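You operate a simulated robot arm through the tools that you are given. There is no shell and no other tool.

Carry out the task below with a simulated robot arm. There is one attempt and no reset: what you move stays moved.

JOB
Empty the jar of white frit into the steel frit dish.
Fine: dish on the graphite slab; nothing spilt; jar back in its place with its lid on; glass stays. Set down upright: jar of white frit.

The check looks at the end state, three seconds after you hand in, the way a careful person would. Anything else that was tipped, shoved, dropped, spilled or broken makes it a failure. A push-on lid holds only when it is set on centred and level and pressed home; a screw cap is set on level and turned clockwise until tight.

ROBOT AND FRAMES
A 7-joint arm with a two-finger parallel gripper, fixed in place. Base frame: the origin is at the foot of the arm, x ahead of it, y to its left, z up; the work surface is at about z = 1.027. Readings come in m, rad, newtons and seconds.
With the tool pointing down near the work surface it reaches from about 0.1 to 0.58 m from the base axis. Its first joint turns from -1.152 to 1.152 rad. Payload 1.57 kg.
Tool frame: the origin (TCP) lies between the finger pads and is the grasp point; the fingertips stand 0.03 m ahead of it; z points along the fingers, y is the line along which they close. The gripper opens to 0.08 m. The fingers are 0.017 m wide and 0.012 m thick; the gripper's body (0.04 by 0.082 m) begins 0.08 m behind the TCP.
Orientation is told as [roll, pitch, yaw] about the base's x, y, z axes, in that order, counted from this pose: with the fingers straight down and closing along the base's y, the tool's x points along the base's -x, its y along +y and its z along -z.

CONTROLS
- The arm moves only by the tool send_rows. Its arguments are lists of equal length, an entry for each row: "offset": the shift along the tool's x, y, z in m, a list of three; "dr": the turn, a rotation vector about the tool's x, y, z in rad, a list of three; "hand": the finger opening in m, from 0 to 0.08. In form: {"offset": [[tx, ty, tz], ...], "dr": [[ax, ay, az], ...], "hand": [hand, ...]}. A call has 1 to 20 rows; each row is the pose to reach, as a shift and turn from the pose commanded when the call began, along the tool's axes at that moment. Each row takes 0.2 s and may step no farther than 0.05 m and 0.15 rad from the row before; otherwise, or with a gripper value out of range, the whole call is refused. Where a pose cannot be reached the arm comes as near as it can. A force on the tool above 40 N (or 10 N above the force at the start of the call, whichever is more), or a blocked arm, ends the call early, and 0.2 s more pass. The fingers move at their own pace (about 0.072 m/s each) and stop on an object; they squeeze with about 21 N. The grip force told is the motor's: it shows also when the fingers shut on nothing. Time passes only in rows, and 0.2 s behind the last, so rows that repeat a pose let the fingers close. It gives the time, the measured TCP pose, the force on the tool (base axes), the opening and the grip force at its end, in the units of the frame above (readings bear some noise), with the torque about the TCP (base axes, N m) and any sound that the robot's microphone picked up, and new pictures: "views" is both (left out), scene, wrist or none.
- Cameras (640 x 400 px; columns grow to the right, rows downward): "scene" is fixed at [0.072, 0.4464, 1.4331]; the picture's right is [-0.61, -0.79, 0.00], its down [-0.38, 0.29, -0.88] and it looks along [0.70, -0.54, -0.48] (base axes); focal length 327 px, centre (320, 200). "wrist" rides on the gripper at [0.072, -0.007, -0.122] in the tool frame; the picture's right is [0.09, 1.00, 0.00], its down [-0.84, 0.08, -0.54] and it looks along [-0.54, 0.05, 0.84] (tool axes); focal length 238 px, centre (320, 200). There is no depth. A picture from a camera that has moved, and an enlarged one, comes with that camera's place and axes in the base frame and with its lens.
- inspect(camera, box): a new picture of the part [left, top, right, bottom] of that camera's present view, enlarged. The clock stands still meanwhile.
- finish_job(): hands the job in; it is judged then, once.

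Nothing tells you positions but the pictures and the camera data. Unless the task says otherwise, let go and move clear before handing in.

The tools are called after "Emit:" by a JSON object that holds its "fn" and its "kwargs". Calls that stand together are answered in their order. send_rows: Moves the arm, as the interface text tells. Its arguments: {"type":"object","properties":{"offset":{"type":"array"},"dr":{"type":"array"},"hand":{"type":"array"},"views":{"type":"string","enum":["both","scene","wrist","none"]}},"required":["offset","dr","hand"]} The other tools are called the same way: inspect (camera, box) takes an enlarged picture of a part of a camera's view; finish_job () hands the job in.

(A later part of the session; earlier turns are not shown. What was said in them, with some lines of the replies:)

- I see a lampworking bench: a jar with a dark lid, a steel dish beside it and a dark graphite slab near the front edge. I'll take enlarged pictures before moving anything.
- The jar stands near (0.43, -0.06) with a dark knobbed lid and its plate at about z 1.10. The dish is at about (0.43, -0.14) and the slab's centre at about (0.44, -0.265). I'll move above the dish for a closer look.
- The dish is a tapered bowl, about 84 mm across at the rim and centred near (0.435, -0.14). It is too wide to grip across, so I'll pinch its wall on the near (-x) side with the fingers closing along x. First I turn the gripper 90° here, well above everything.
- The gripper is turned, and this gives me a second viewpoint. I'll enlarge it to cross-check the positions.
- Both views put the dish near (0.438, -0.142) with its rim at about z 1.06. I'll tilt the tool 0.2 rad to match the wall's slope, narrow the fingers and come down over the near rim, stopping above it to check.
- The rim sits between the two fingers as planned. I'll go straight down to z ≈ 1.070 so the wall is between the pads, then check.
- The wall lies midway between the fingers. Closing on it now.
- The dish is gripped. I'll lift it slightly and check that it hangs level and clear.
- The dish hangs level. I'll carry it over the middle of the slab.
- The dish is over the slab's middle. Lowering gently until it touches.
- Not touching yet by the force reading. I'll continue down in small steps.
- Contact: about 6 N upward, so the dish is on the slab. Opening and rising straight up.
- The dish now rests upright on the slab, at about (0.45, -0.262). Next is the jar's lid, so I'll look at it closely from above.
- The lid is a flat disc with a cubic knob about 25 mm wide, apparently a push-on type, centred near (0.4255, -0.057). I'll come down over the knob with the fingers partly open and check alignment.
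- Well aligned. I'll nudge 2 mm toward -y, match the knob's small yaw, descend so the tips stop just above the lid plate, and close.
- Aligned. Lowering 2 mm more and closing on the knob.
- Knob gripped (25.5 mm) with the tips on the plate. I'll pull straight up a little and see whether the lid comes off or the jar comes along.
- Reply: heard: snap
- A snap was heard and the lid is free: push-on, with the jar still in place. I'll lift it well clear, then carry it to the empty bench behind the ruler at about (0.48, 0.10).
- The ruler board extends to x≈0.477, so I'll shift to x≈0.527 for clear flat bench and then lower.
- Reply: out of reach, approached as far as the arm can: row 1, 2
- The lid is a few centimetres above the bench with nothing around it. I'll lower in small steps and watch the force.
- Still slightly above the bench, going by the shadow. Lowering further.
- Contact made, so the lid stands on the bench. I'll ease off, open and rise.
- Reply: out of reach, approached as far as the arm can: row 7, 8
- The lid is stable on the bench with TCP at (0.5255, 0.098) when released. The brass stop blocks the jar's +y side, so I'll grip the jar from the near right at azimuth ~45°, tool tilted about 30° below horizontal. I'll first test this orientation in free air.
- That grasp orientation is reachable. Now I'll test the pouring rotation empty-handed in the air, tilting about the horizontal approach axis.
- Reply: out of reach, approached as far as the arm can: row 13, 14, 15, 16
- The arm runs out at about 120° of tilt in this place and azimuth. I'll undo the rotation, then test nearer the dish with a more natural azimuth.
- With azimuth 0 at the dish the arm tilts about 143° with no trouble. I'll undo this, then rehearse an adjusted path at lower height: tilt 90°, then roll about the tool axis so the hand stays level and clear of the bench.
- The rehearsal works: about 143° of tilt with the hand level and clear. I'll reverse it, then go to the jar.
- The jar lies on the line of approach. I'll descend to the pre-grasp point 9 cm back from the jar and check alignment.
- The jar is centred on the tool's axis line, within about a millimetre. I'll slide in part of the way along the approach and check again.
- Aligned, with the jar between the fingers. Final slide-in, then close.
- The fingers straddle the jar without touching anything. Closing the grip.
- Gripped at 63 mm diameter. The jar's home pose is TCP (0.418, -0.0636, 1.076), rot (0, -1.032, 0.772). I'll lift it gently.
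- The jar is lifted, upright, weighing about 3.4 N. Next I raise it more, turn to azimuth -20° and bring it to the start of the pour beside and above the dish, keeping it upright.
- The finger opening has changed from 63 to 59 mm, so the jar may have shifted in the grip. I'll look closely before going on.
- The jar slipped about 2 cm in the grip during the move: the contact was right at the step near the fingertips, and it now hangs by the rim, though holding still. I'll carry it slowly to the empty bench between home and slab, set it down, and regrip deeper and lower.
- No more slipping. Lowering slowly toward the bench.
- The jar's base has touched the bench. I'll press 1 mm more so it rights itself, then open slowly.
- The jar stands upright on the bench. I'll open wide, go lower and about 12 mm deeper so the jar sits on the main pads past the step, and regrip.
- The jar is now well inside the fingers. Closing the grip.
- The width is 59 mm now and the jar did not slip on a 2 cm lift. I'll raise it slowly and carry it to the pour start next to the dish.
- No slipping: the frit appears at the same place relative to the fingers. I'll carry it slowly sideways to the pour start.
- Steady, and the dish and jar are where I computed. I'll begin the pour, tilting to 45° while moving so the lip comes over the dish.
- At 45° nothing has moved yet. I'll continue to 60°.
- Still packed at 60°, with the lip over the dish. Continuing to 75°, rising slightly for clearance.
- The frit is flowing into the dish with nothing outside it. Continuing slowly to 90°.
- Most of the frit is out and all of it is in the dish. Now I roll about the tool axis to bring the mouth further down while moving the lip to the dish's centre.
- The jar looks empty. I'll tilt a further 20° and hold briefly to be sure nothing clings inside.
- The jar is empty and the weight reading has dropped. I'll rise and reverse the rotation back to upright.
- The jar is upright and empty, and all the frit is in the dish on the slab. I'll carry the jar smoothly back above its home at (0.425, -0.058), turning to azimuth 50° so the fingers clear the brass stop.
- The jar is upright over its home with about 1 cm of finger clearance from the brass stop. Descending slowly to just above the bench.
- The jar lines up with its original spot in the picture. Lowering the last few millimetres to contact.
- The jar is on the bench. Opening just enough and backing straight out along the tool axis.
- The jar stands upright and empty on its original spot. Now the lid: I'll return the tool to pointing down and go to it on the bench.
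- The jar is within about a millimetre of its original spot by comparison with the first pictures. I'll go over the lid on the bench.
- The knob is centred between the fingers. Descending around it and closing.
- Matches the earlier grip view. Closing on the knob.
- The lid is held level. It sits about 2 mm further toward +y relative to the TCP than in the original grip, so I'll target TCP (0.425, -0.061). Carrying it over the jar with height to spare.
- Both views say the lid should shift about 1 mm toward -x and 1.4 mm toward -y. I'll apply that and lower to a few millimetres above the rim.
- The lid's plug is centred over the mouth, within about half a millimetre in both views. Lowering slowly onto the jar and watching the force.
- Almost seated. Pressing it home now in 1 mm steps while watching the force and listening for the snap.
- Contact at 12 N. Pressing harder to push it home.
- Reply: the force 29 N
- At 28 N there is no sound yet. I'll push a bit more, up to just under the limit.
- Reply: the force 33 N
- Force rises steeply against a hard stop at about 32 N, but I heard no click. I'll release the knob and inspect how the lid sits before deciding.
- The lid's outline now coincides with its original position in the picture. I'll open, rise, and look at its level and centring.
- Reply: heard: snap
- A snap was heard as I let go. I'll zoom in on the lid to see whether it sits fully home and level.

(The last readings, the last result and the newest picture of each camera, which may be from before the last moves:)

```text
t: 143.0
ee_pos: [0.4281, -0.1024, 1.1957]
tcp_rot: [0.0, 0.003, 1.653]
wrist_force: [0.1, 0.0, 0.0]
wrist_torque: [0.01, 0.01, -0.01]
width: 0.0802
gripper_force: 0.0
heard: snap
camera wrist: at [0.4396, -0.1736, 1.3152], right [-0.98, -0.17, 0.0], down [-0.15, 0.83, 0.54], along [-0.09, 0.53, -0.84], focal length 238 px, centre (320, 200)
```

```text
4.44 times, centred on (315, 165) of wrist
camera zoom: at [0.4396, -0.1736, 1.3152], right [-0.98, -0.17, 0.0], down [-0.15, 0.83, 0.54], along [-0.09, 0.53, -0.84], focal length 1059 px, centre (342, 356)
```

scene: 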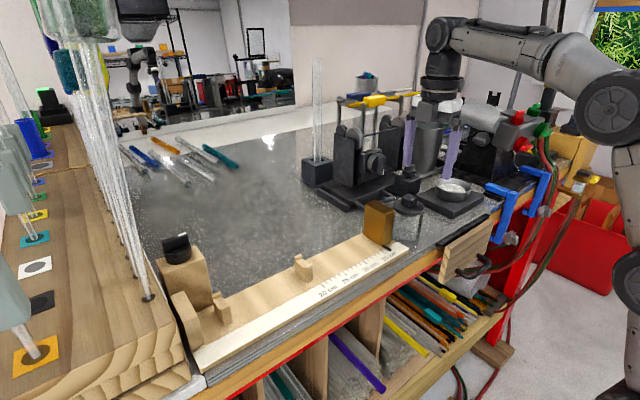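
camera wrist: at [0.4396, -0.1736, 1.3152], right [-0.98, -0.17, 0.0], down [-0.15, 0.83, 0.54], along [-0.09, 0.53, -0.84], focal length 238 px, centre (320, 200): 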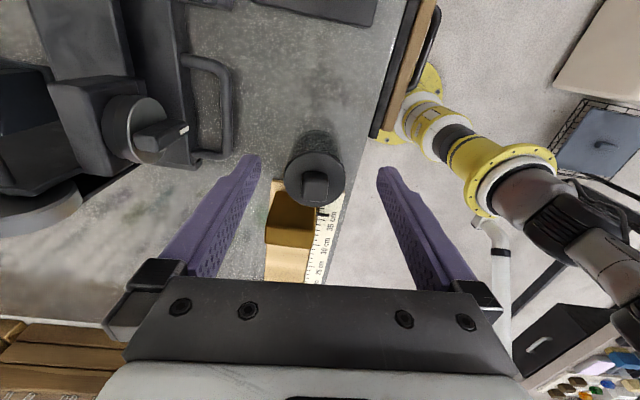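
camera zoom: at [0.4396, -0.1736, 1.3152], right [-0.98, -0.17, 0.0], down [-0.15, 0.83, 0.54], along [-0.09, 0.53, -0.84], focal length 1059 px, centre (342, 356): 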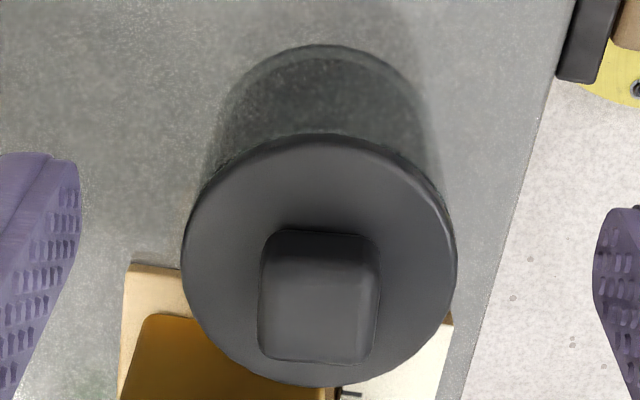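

The lid sits at the same height and place as at the start. To be certain, I'll close the fingers and press squarely on the centre of the knob, which keeps the lid level.

Emit:
{"fn": "send_rows", "kwargs": {"offset": [[-0.02, -0.0005, 0], [-0.0402, -0.001, 0], [-0.0402, -0.001, 0], [-0.0402, -0.001, 0.015], [-0.0402, -0.001, 0.025], [-0.0402, -0.001, 0.03], [-0.0402, -0.001, 0.03]], "dr": [[0, 0, 0], [0, 0, 0], [0, 0, 0], [0, 0, 0], [0, 0, 0], [0, 0, 0], [0, 0, 0]], "hand": [0.05, 0.02, 0.0, 0.0, 0.0, 0.0, 0.0]}}

Emit:
{"fn": "inspect", "kwargs": {"camera": "scene", "box": [385, 175, 435, 235]}}

Emit:
{"fn": "inspect", "kwargs": {"camera": "wrist", "box": [270, 100, 370, 220]}}

```text
t: 144.6
ee_pos: [0.4243, -0.0624, 1.1618]
tcp_rot: [0.002, 0.001, 1.654]
wrist_force: [-0.3, 0.4, -0.3]
wrist_torque: [0.01, 0.0, -0.03]
width: 0.0001
gripper_force: 21.0
camera wrist: at [0.4372, -0.1334, 1.2842], right [-0.98, -0.17, 0.0], down [-0.15, 0.83, 0.54], along [-0.09, 0.53, -0.84], focal length 238 px, centre (320, 200)
```

scene: 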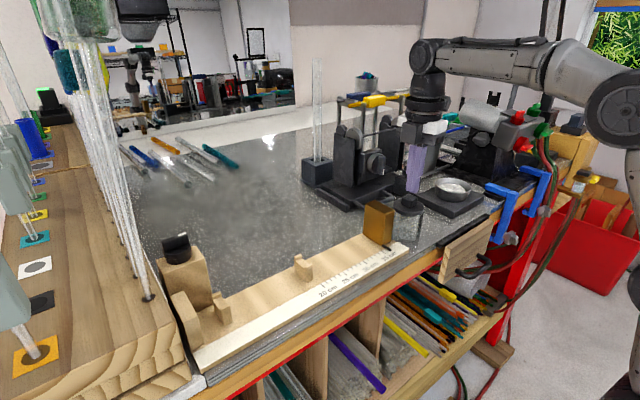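
wrist: 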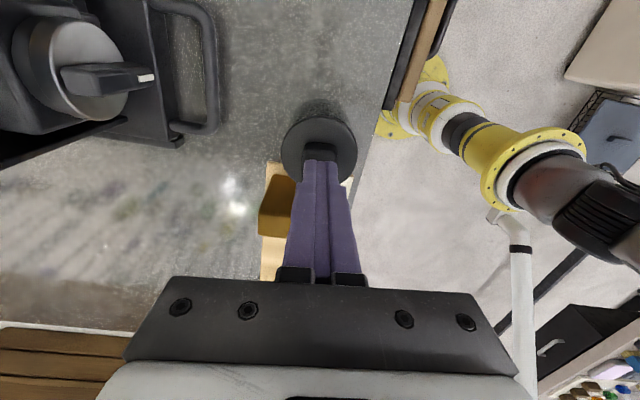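

```text
6.67 times, centred on (410, 205) of scene
camera zoom: at [0.072, 0.4464, 1.4331], right [-0.61, -0.79, 0.0], down [-0.38, 0.29, -0.88], along [0.7, -0.54, -0.48], focal length 2177 px, centre (-280, 167)
```

zoom: 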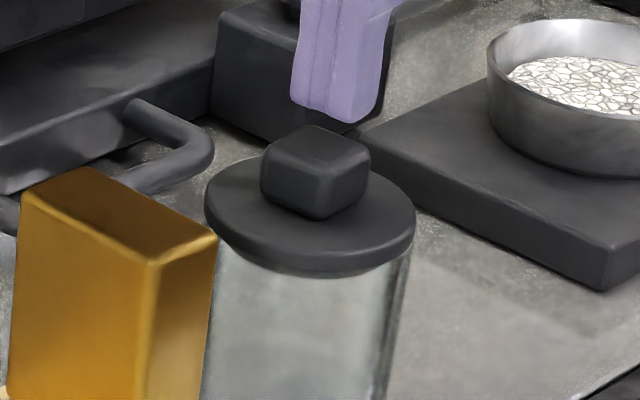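

```text
3.33 times, centred on (320, 160) of wrist
camera zoom: at [0.4372, -0.1334, 1.2842], right [-0.98, -0.17, 0.0], down [-0.15, 0.83, 0.54], along [-0.09, 0.53, -0.84], focal length 794 px, centre (320, 333)
```

zoom: 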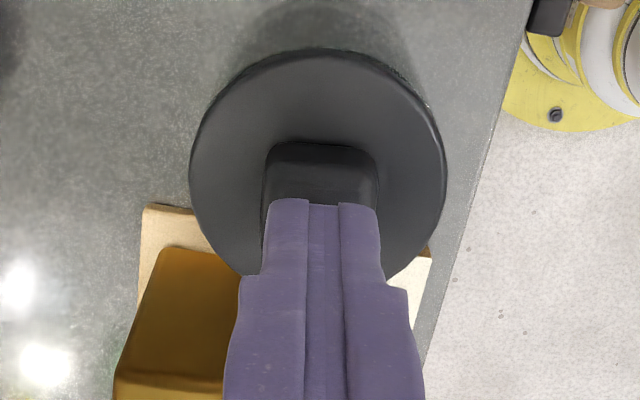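

The closed tips are centred over the knob. Pressing down in steps.

Emit:
{"fn": "send_rows", "kwargs": {"offset": [[0, 0, 0.003], [0, 0, 0.006], [0, 0, 0.008], [0, 0, 0.01], [0, 0, 0.01]], "dr": [[0, 0, 0], [0, 0, 0], [0, 0, 0], [0, 0, 0], [0, 0, 0]], "hand": [0.0, 0.0, 0.0, 0.0, 0.0], "views": "none"}}

```text
t: 145.8
ee_pos: [0.4244, -0.0616, 1.1534]
tcp_rot: [-0.002, 0.002, 1.653]
wrist_force: [0.3, -0.8, -0.1]
wrist_torque: [0.02, 0.0, 0.02]
width: 0.0
gripper_force: 20.6
```

Emit:
{"fn": "send_rows", "kwargs": {"offset": [[0, 0, 0.001], [0, 0, 0.002], [0, 0, 0.003], [0, 0, 0.003]], "dr": [[0, 0, 0], [0, 0, 0], [0, 0, 0], [0, 0, 0]], "hand": [0.0, 0.0, 0.0, 0.0], "views": "none"}}

Emit:
{"fn": "send_rows", "kwargs": {"offset": [[0, 0, 0.001], [0, 0, 0.002], [0, 0, 0.002]], "dr": [[0, 0, 0], [0, 0, 0], [0, 0, 0]], "hand": [0.0, 0.0, 0.0], "views": "none"}}

Emit:
{"fn": "inspect", "kwargs": {"camera": "scene", "box": [385, 175, 435, 235]}}

```text
t: 146.8
ee_pos: [0.4253, -0.063, 1.1522]
tcp_rot: [-0.004, 0.001, 1.652]
wrist_force: [-1.3, 1.2, 20.6]
wrist_torque: [0.08, 0.08, 0.03]
width: 0.0002
gripper_force: 21.3
```

```text
t: 147.6
ee_pos: [0.4261, -0.0618, 1.1523]
tcp_rot: [-0.01, 0.004, 1.653]
wrist_force: [-4.7, 2.2, 34.7]
wrist_torque: [0.1, 0.2, -0.01]
width: 0.0001
gripper_force: 20.8
```

```text
6.67 times, centred on (410, 205) of scene
camera zoom: at [0.0714, 0.4465, 1.4331], right [-0.61, -0.79, 0.0], down [-0.38, 0.29, -0.88], along [0.7, -0.54, -0.48], focal length 2177 px, centre (-280, 167)
```

zoom: 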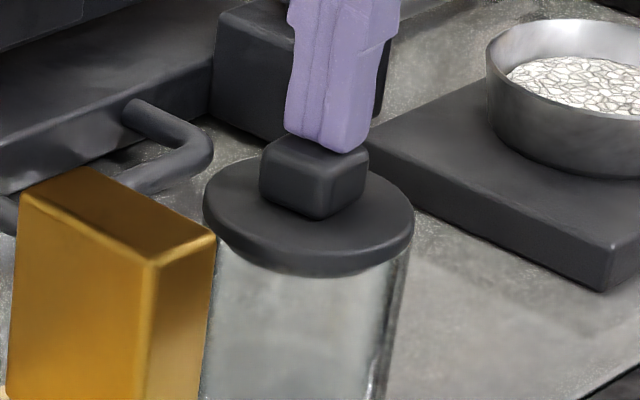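

35 N against a solid stop and no further movement. Unloading now and listening.

Emit:
{"fn": "send_rows", "kwargs": {"offset": [[0, 0, -0.002], [0, 0, -0.004], [0, 0, -0.006], [0, 0, -0.01], [0, 0, -0.02], [0, 0, -0.02]], "dr": [[0, 0, 0], [0, 0, 0], [0, 0, 0], [0, 0, 0], [0, 0, 0], [0, 0, 0]], "hand": [0.0, 0.0, 0.0, 0.0, 0.0, 0.0], "views": "none"}}

Emit:
{"fn": "inspect", "kwargs": {"camera": "scene", "box": [394, 192, 424, 222]}}

Emit:
{"fn": "inspect", "kwargs": {"camera": "scene", "box": [385, 185, 435, 245]}}

```text
t: 149.0
ee_pos: [0.4249, -0.0624, 1.1669]
tcp_rot: [0.006, -0.001, 1.652]
wrist_force: [-0.2, -0.7, 0.5]
wrist_torque: [0.01, 0.01, -0.02]
width: 0.0
gripper_force: 21.0
```

```text
13.33 times, centred on (409, 207) of scene
camera zoom: at [0.072, 0.4464, 1.4331], right [-0.61, -0.79, 0.0], down [-0.38, 0.29, -0.88], along [0.7, -0.54, -0.48], focal length 4354 px, centre (-867, 107)
```

zoom: 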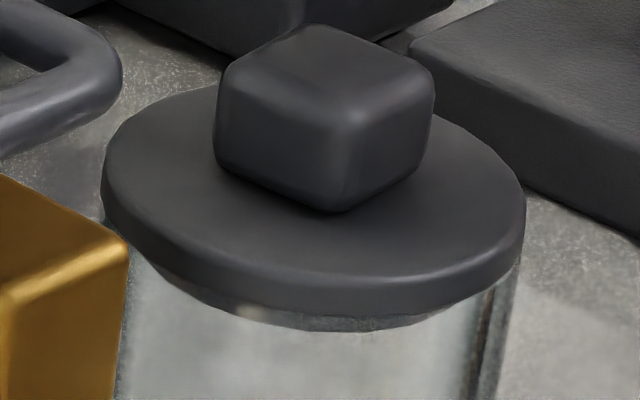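

```text
6.67 times, centred on (410, 215) of scene
camera zoom: at [0.072, 0.4464, 1.4331], right [-0.61, -0.79, 0.0], down [-0.38, 0.29, -0.88], along [0.7, -0.54, -0.48], focal length 2177 px, centre (-280, 100)
```

zoom: 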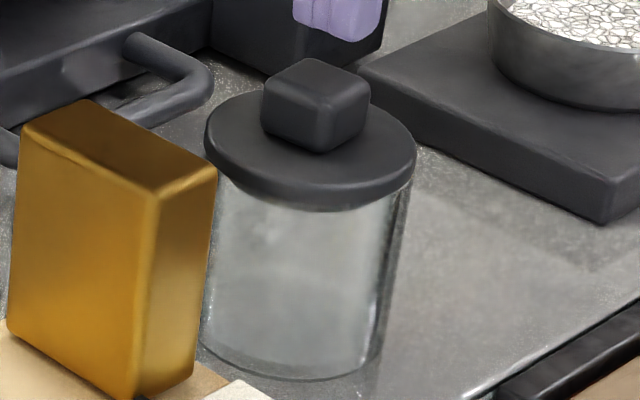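

There was no sound on unloading, and the lid did not move at all under 35 N. As a careful check, I'll grip the knob lightly above the plate and lift less than a millimetre, to see from the force whether the jar hangs on the lid.

Emit:
{"fn": "send_rows", "kwargs": {"offset": [[0, 0, 0], [0, 0, 0], [0, 0, 0.01], [0, 0, 0.02], [0, 0, 0.029], [0, 0, 0.029]], "dr": [[0, 0, 0], [0, 0, 0], [0, 0, 0], [0, 0, 0], [0, 0, 0], [0, 0, 0]], "hand": [0.03, 0.05, 0.05, 0.05, 0.05, 0.05], "views": "none"}}

Emit:
{"fn": "send_rows", "kwargs": {"offset": [[0, 0, 0], [0, 0, 0], [0, 0, 0], [0, 0, 0]], "dr": [[0, 0, 0], [0, 0, 0], [0, 0, 0], [0, 0, 0]], "hand": [0.04, 0.03, 0.02, 0.02], "views": "none"}}

Emit:
{"fn": "send_rows", "kwargs": {"offset": [[0, 0, -0.0004], [0, 0, -0.0008], [0, 0, -0.0008], [0, 0, -0.0008]], "dr": [[0, 0, 0], [0, 0, 0], [0, 0, 0], [0, 0, 0]], "hand": [0.02, 0.02, 0.02, 0.02], "views": "none"}}

Emit:
{"fn": "inspect", "kwargs": {"camera": "scene", "box": [394, 192, 424, 222]}}

```text
t: 150.4
ee_pos: [0.4248, -0.0633, 1.1394]
tcp_rot: [0.001, 0.003, 1.654]
wrist_force: [0.1, 0.4, 0.5]
wrist_torque: [0.05, 0.02, -0.03]
width: 0.05
gripper_force: 0.1
```

```text
t: 151.4
ee_pos: [0.4254, -0.0633, 1.1396]
tcp_rot: [-0.001, 0.002, 1.653]
wrist_force: [-0.6, -0.4, 0.9]
wrist_torque: [0.0, 0.0, 0.0]
width: 0.0249
gripper_force: 20.9
heard: snap
```

```text
t: 152.4
ee_pos: [0.4245, -0.0623, 1.1397]
tcp_rot: [0.001, 0.003, 1.653]
wrist_force: [-0.7, -1.3, 0.1]
wrist_torque: [-0.03, -0.02, 0.01]
width: 0.0247
gripper_force: 20.4
```

```text
13.33 times, centred on (409, 207) of scene
camera zoom: at [0.072, 0.4463, 1.4331], right [-0.61, -0.79, 0.0], down [-0.38, 0.29, -0.88], along [0.7, -0.54, -0.48], focal length 4354 px, centre (-867, 107)
```

zoom: 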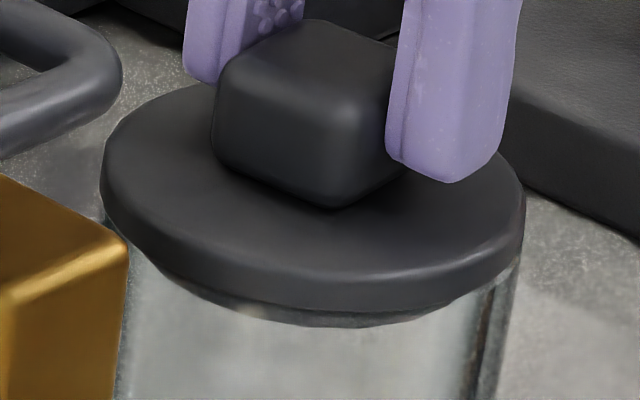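

That was informative: the snap came as I gripped the knob, and the lid then lifted freely. So a snap means the lid has come loose, and the straight press with closed fingers had held it. I'll set the lid back down, release without touching the plate, and press again with closed fingers.

Emit:
{"fn": "send_rows", "kwargs": {"offset": [[0, 0, 0.0005], [0, 0, 0.001], [0, 0, 0.001], [0, 0, 0.001], [0, 0, 0.001], [0, 0, 0.001]], "dr": [[0, 0, 0], [0, 0, 0], [0, 0, 0], [0, 0, 0], [0, 0, 0], [0, 0, 0]], "hand": [0.02, 0.02, 0.03, 0.045, 0.05, 0.05], "views": "none"}}

Emit:
{"fn": "send_rows", "kwargs": {"offset": [[0, 0, -0.005], [0, 0, -0.02], [0, 0, -0.03], [0, 0, -0.03], [0, 0, -0.03], [0, 0, -0.03]], "dr": [[0, 0, 0], [0, 0, 0], [0, 0, 0], [0, 0, 0], [0, 0, 0], [0, 0, 0]], "hand": [0.05, 0.05, 0.05, 0.03, 0.0, 0.0]}}

Emit:
{"fn": "inspect", "kwargs": {"camera": "scene", "box": [394, 192, 424, 222]}}

Emit:
{"fn": "inspect", "kwargs": {"camera": "wrist", "box": [270, 100, 370, 220]}}

```text
t: 153.8
ee_pos: [0.4242, -0.0633, 1.1402]
tcp_rot: [0.0, 0.002, 1.653]
wrist_force: [-0.6, 0.1, 0.0]
wrist_torque: [-0.01, 0.0, -0.05]
width: 0.0499
gripper_force: 0.1
heard: snap
```

```text
t: 155.2
ee_pos: [0.4242, -0.0615, 1.1688]
tcp_rot: [0.0, 0.002, 1.654]
wrist_force: [-0.2, -0.1, 0.9]
wrist_torque: [0.02, -0.03, 0.01]
width: 0.0
gripper_force: 20.9
camera wrist: at [0.4377, -0.1334, 1.29], right [-0.98, -0.17, 0.0], down [-0.15, 0.83, 0.54], along [-0.09, 0.53, -0.84], focal length 238 px, centre (320, 200)
```

scene: 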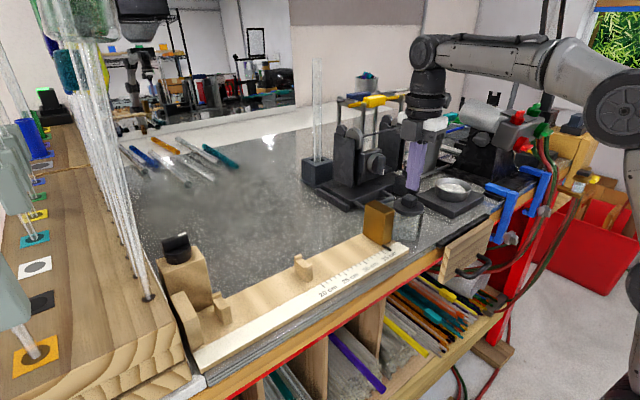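
wrist: 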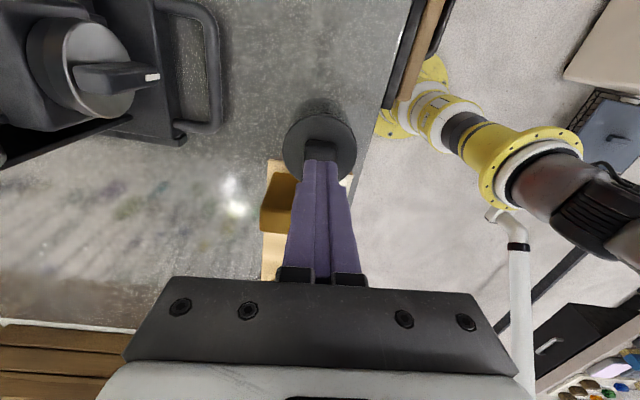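

```text
13.33 times, centred on (409, 207) of scene
camera zoom: at [0.072, 0.4464, 1.4331], right [-0.61, -0.79, 0.0], down [-0.38, 0.29, -0.88], along [0.7, -0.54, -0.48], focal length 4354 px, centre (-867, 107)
```

zoom: 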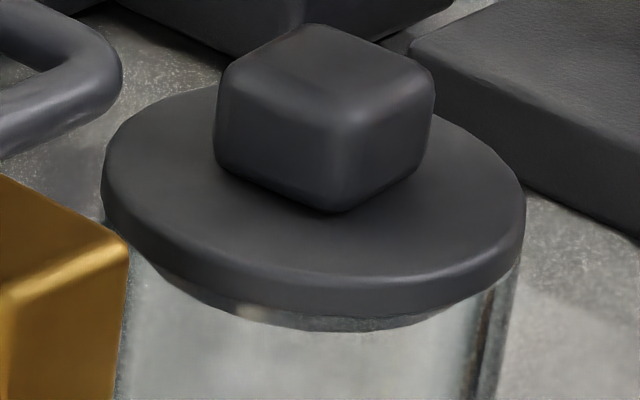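

```text
3.33 times, centred on (320, 160) of wrist
camera zoom: at [0.4377, -0.1334, 1.29], right [-0.98, -0.17, 0.0], down [-0.15, 0.83, 0.54], along [-0.09, 0.53, -0.84], focal length 794 px, centre (320, 333)
```

zoom: 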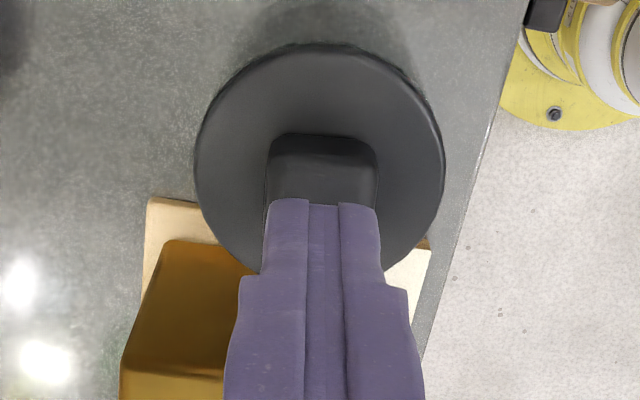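

A snap again on release, and the lid is back in the identical seated pose. It seems to snap both when it seats and when it comes off, so it should be seated now. I'll do one final square press with closed fingers, then lift straight off.

Emit:
{"fn": "send_rows", "kwargs": {"offset": [[0, 0, 0.005], [0, 0, 0.01], [0, 0, 0.014], [0, 0, 0.016], [0, 0, 0.016]], "dr": [[0, 0, 0], [0, 0, 0], [0, 0, 0], [0, 0, 0], [0, 0, 0]], "hand": [0.0, 0.0, 0.0, 0.0, 0.0], "views": "none"}}

Emit:
{"fn": "send_rows", "kwargs": {"offset": [[0, 0, 0.001], [0, 0, 0.002], [0, 0, 0.003], [0, 0, 0.003], [0, 0, 0.003]], "dr": [[0, 0, 0], [0, 0, 0], [0, 0, 0], [0, 0, 0], [0, 0, 0]], "hand": [0.0, 0.0, 0.0, 0.0, 0.0], "views": "none"}}

```text
t: 156.4
ee_pos: [0.424, -0.0612, 1.1531]
tcp_rot: [0.0, 0.002, 1.653]
wrist_force: [-0.2, 0.0, 0.2]
wrist_torque: [0.0, -0.02, 0.02]
width: 0.0
gripper_force: 20.9
```

```text
t: 157.6
ee_pos: [0.4251, -0.0619, 1.1528]
tcp_rot: [-0.006, 0.003, 1.653]
wrist_force: [-3.6, -0.7, 25.6]
wrist_torque: [0.0, 0.1, -0.02]
width: 0.0
gripper_force: 20.5
```

Emit:
{"fn": "send_rows", "kwargs": {"offset": [[0, 0, 0.001], [0, 0, 0.001], [0, 0, 0.001], [0, 0, -0.001], [0, 0, -0.003], [0, 0, -0.005], [0, 0, -0.01], [0, 0, -0.03], [0, 0, -0.06], [0, 0, -0.06]], "dr": [[0, 0, 0], [0, 0, 0], [0, 0, 0], [0, 0, 0], [0, 0, 0], [0, 0, 0], [0, 0, 0], [0, 0, 0], [0, 0, 0], [0, 0, 0]], "hand": [0.0, 0.0, 0.0, 0.0, 0.0, 0.0, 0.0, 0.0, 0.0, 0.0]}}

Emit:
{"fn": "inspect", "kwargs": {"camera": "scene", "box": [394, 192, 424, 222]}}

Emit:
{"fn": "inspect", "kwargs": {"camera": "scene", "box": [340, 140, 500, 260]}}

```text
t: 159.8
ee_pos: [0.4249, -0.0625, 1.2097]
tcp_rot: [0.003, -0.001, 1.653]
wrist_force: [0.2, -0.5, 0.2]
wrist_torque: [-0.01, 0.01, 0.01]
width: 0.0
gripper_force: 21.2
camera wrist: at [0.4378, -0.1338, 1.331], right [-0.98, -0.17, 0.0], down [-0.14, 0.83, 0.54], along [-0.1, 0.53, -0.84], focal length 238 px, centre (320, 200)
```

scene: 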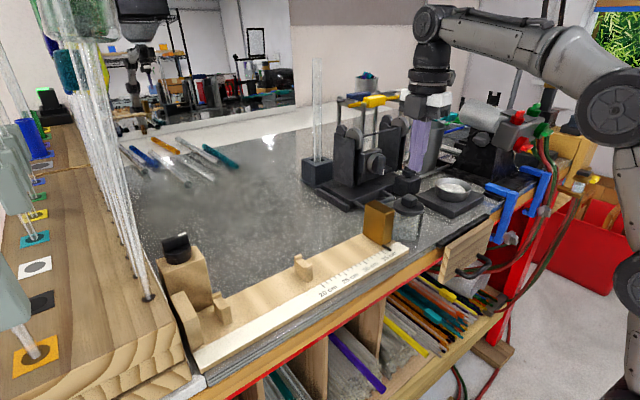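
wrist: 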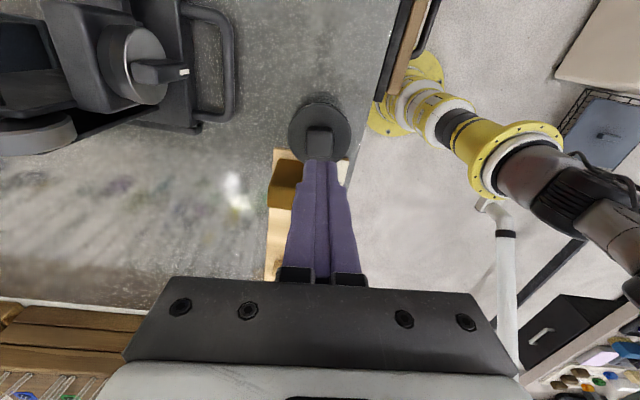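

```text
13.33 times, centred on (409, 207) of scene
camera zoom: at [0.072, 0.4464, 1.4331], right [-0.61, -0.79, 0.0], down [-0.38, 0.29, -0.88], along [0.7, -0.54, -0.48], focal length 4354 px, centre (-867, 107)
```

zoom: 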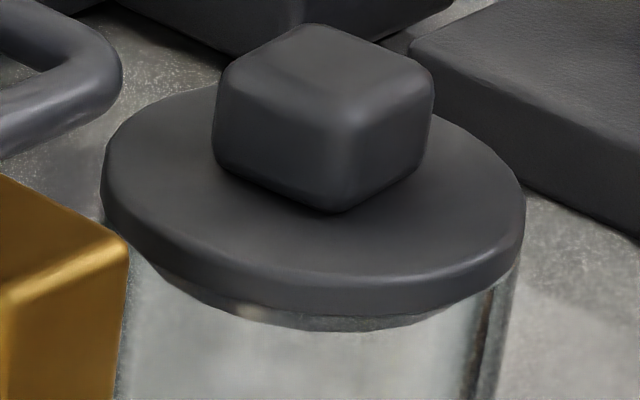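

```text
3.33 times, centred on (420, 200) of scene
camera zoom: at [0.072, 0.4464, 1.4331], right [-0.61, -0.79, 0.0], down [-0.38, 0.29, -0.88], along [0.7, -0.54, -0.48], focal length 1088 px, centre (-13, 200)
```

zoom: 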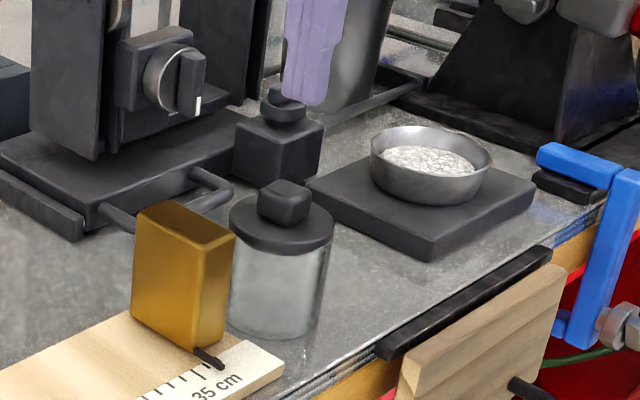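

The jar, lid and brass stop match the first picture pixel for pixel, with no snap on unloading. I'll retract to a clear position and check the bench around the dish for any spilt grains.

Emit:
{"fn": "send_rows", "kwargs": {"offset": [[0, 0, -0.03], [0.02, 0.02, -0.05], [0.05, 0.045, -0.06], [0.08, 0.07, -0.06], [0.1, 0.09, -0.06], [0.1, 0.09, -0.06]], "dr": [[0, 0, 0], [0, 0, 0], [0, 0, 0], [0, 0, 0], [0, 0, 0], [0, 0, 0]], "hand": [0.02, 0.05, 0.08, 0.08, 0.08, 0.08]}}

Emit:
{"fn": "inspect", "kwargs": {"camera": "scene", "box": [390, 150, 510, 240]}}

Emit:
{"fn": "inspect", "kwargs": {"camera": "wrist", "box": [160, 0, 440, 200]}}

```text
t: 161.2
ee_pos: [0.344, -0.1691, 1.2688]
tcp_rot: [0.003, 0.001, 1.653]
wrist_force: [-0.9, 0.4, 0.6]
wrist_torque: [0.03, 0.04, -0.01]
width: 0.0801
gripper_force: 0.0
camera wrist: at [0.3568, -0.241, 1.3904], right [-0.98, -0.17, 0.0], down [-0.15, 0.83, 0.54], along [-0.1, 0.53, -0.84], focal length 238 px, centre (320, 200)
```

scene: 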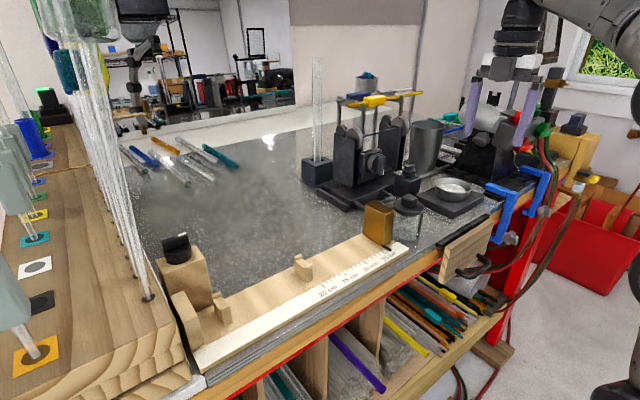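
wrist: 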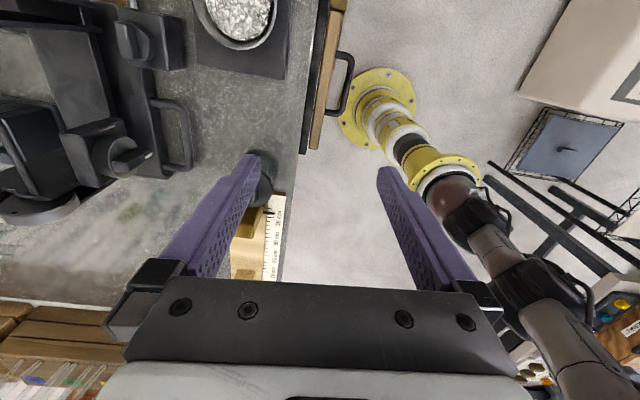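

```text
4.44 times, centred on (450, 195) of scene
camera zoom: at [0.072, 0.4464, 1.4331], right [-0.61, -0.79, 0.0], down [-0.38, 0.29, -0.88], along [0.7, -0.54, -0.48], focal length 1451 px, centre (-258, 222)
```

zoom: 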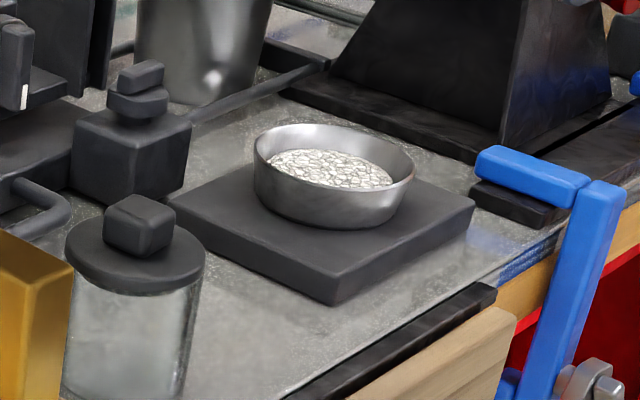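

```text
2.00 times, centred on (300, 100) of wrist
camera zoom: at [0.3568, -0.241, 1.3904], right [-0.98, -0.17, 0.0], down [-0.15, 0.83, 0.54], along [-0.1, 0.53, -0.84], focal length 477 px, centre (360, 400)
```

zoom: 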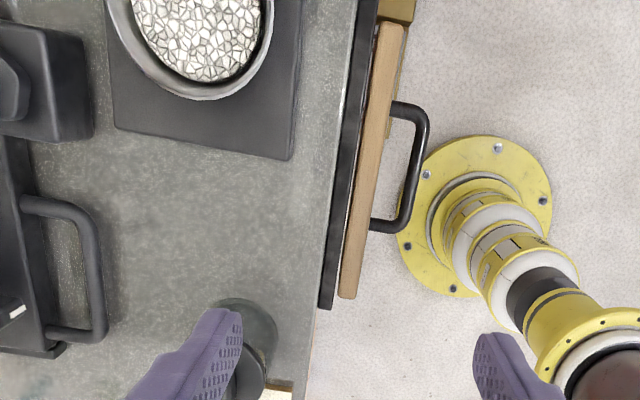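

The dish sits on the slab with all the frit and no grains show anywhere on the bench. The jar is empty, upright and lidded in its place, and the arm is clear, so I'm handing in.

Emit:
{"fn": "finish_job", "kwargs": {}}

```text
The job is handed in.
```

The white frit is now in the steel dish, and the dish stands upright on the graphite slab. I handed the job in after seeing no grains anywhere on the bench in the last pictures. The verdict hasn't come back yet.

- **Jar:** it is empty, upright and back on its original spot. In the final picture it lines up with the first one to within about a pixel.
- **Lid:** it is on level and centred. I pressed it home with about 30 N, and it didn't shift or make a sound when I let go. I took it as seated because it snapped back into the same pose each time I released it. I did not repeat a pull test after the final press.
- **A slip on the way:** the jar slid about 2 cm in the fingers on the first carry. I set it down upright on free bench and regripped it before pouring. No frit came out.
- **Everything else:** the glass, brass stop, ruler and other tools look untouched in the last pictures. The arm is clear with the gripper open.
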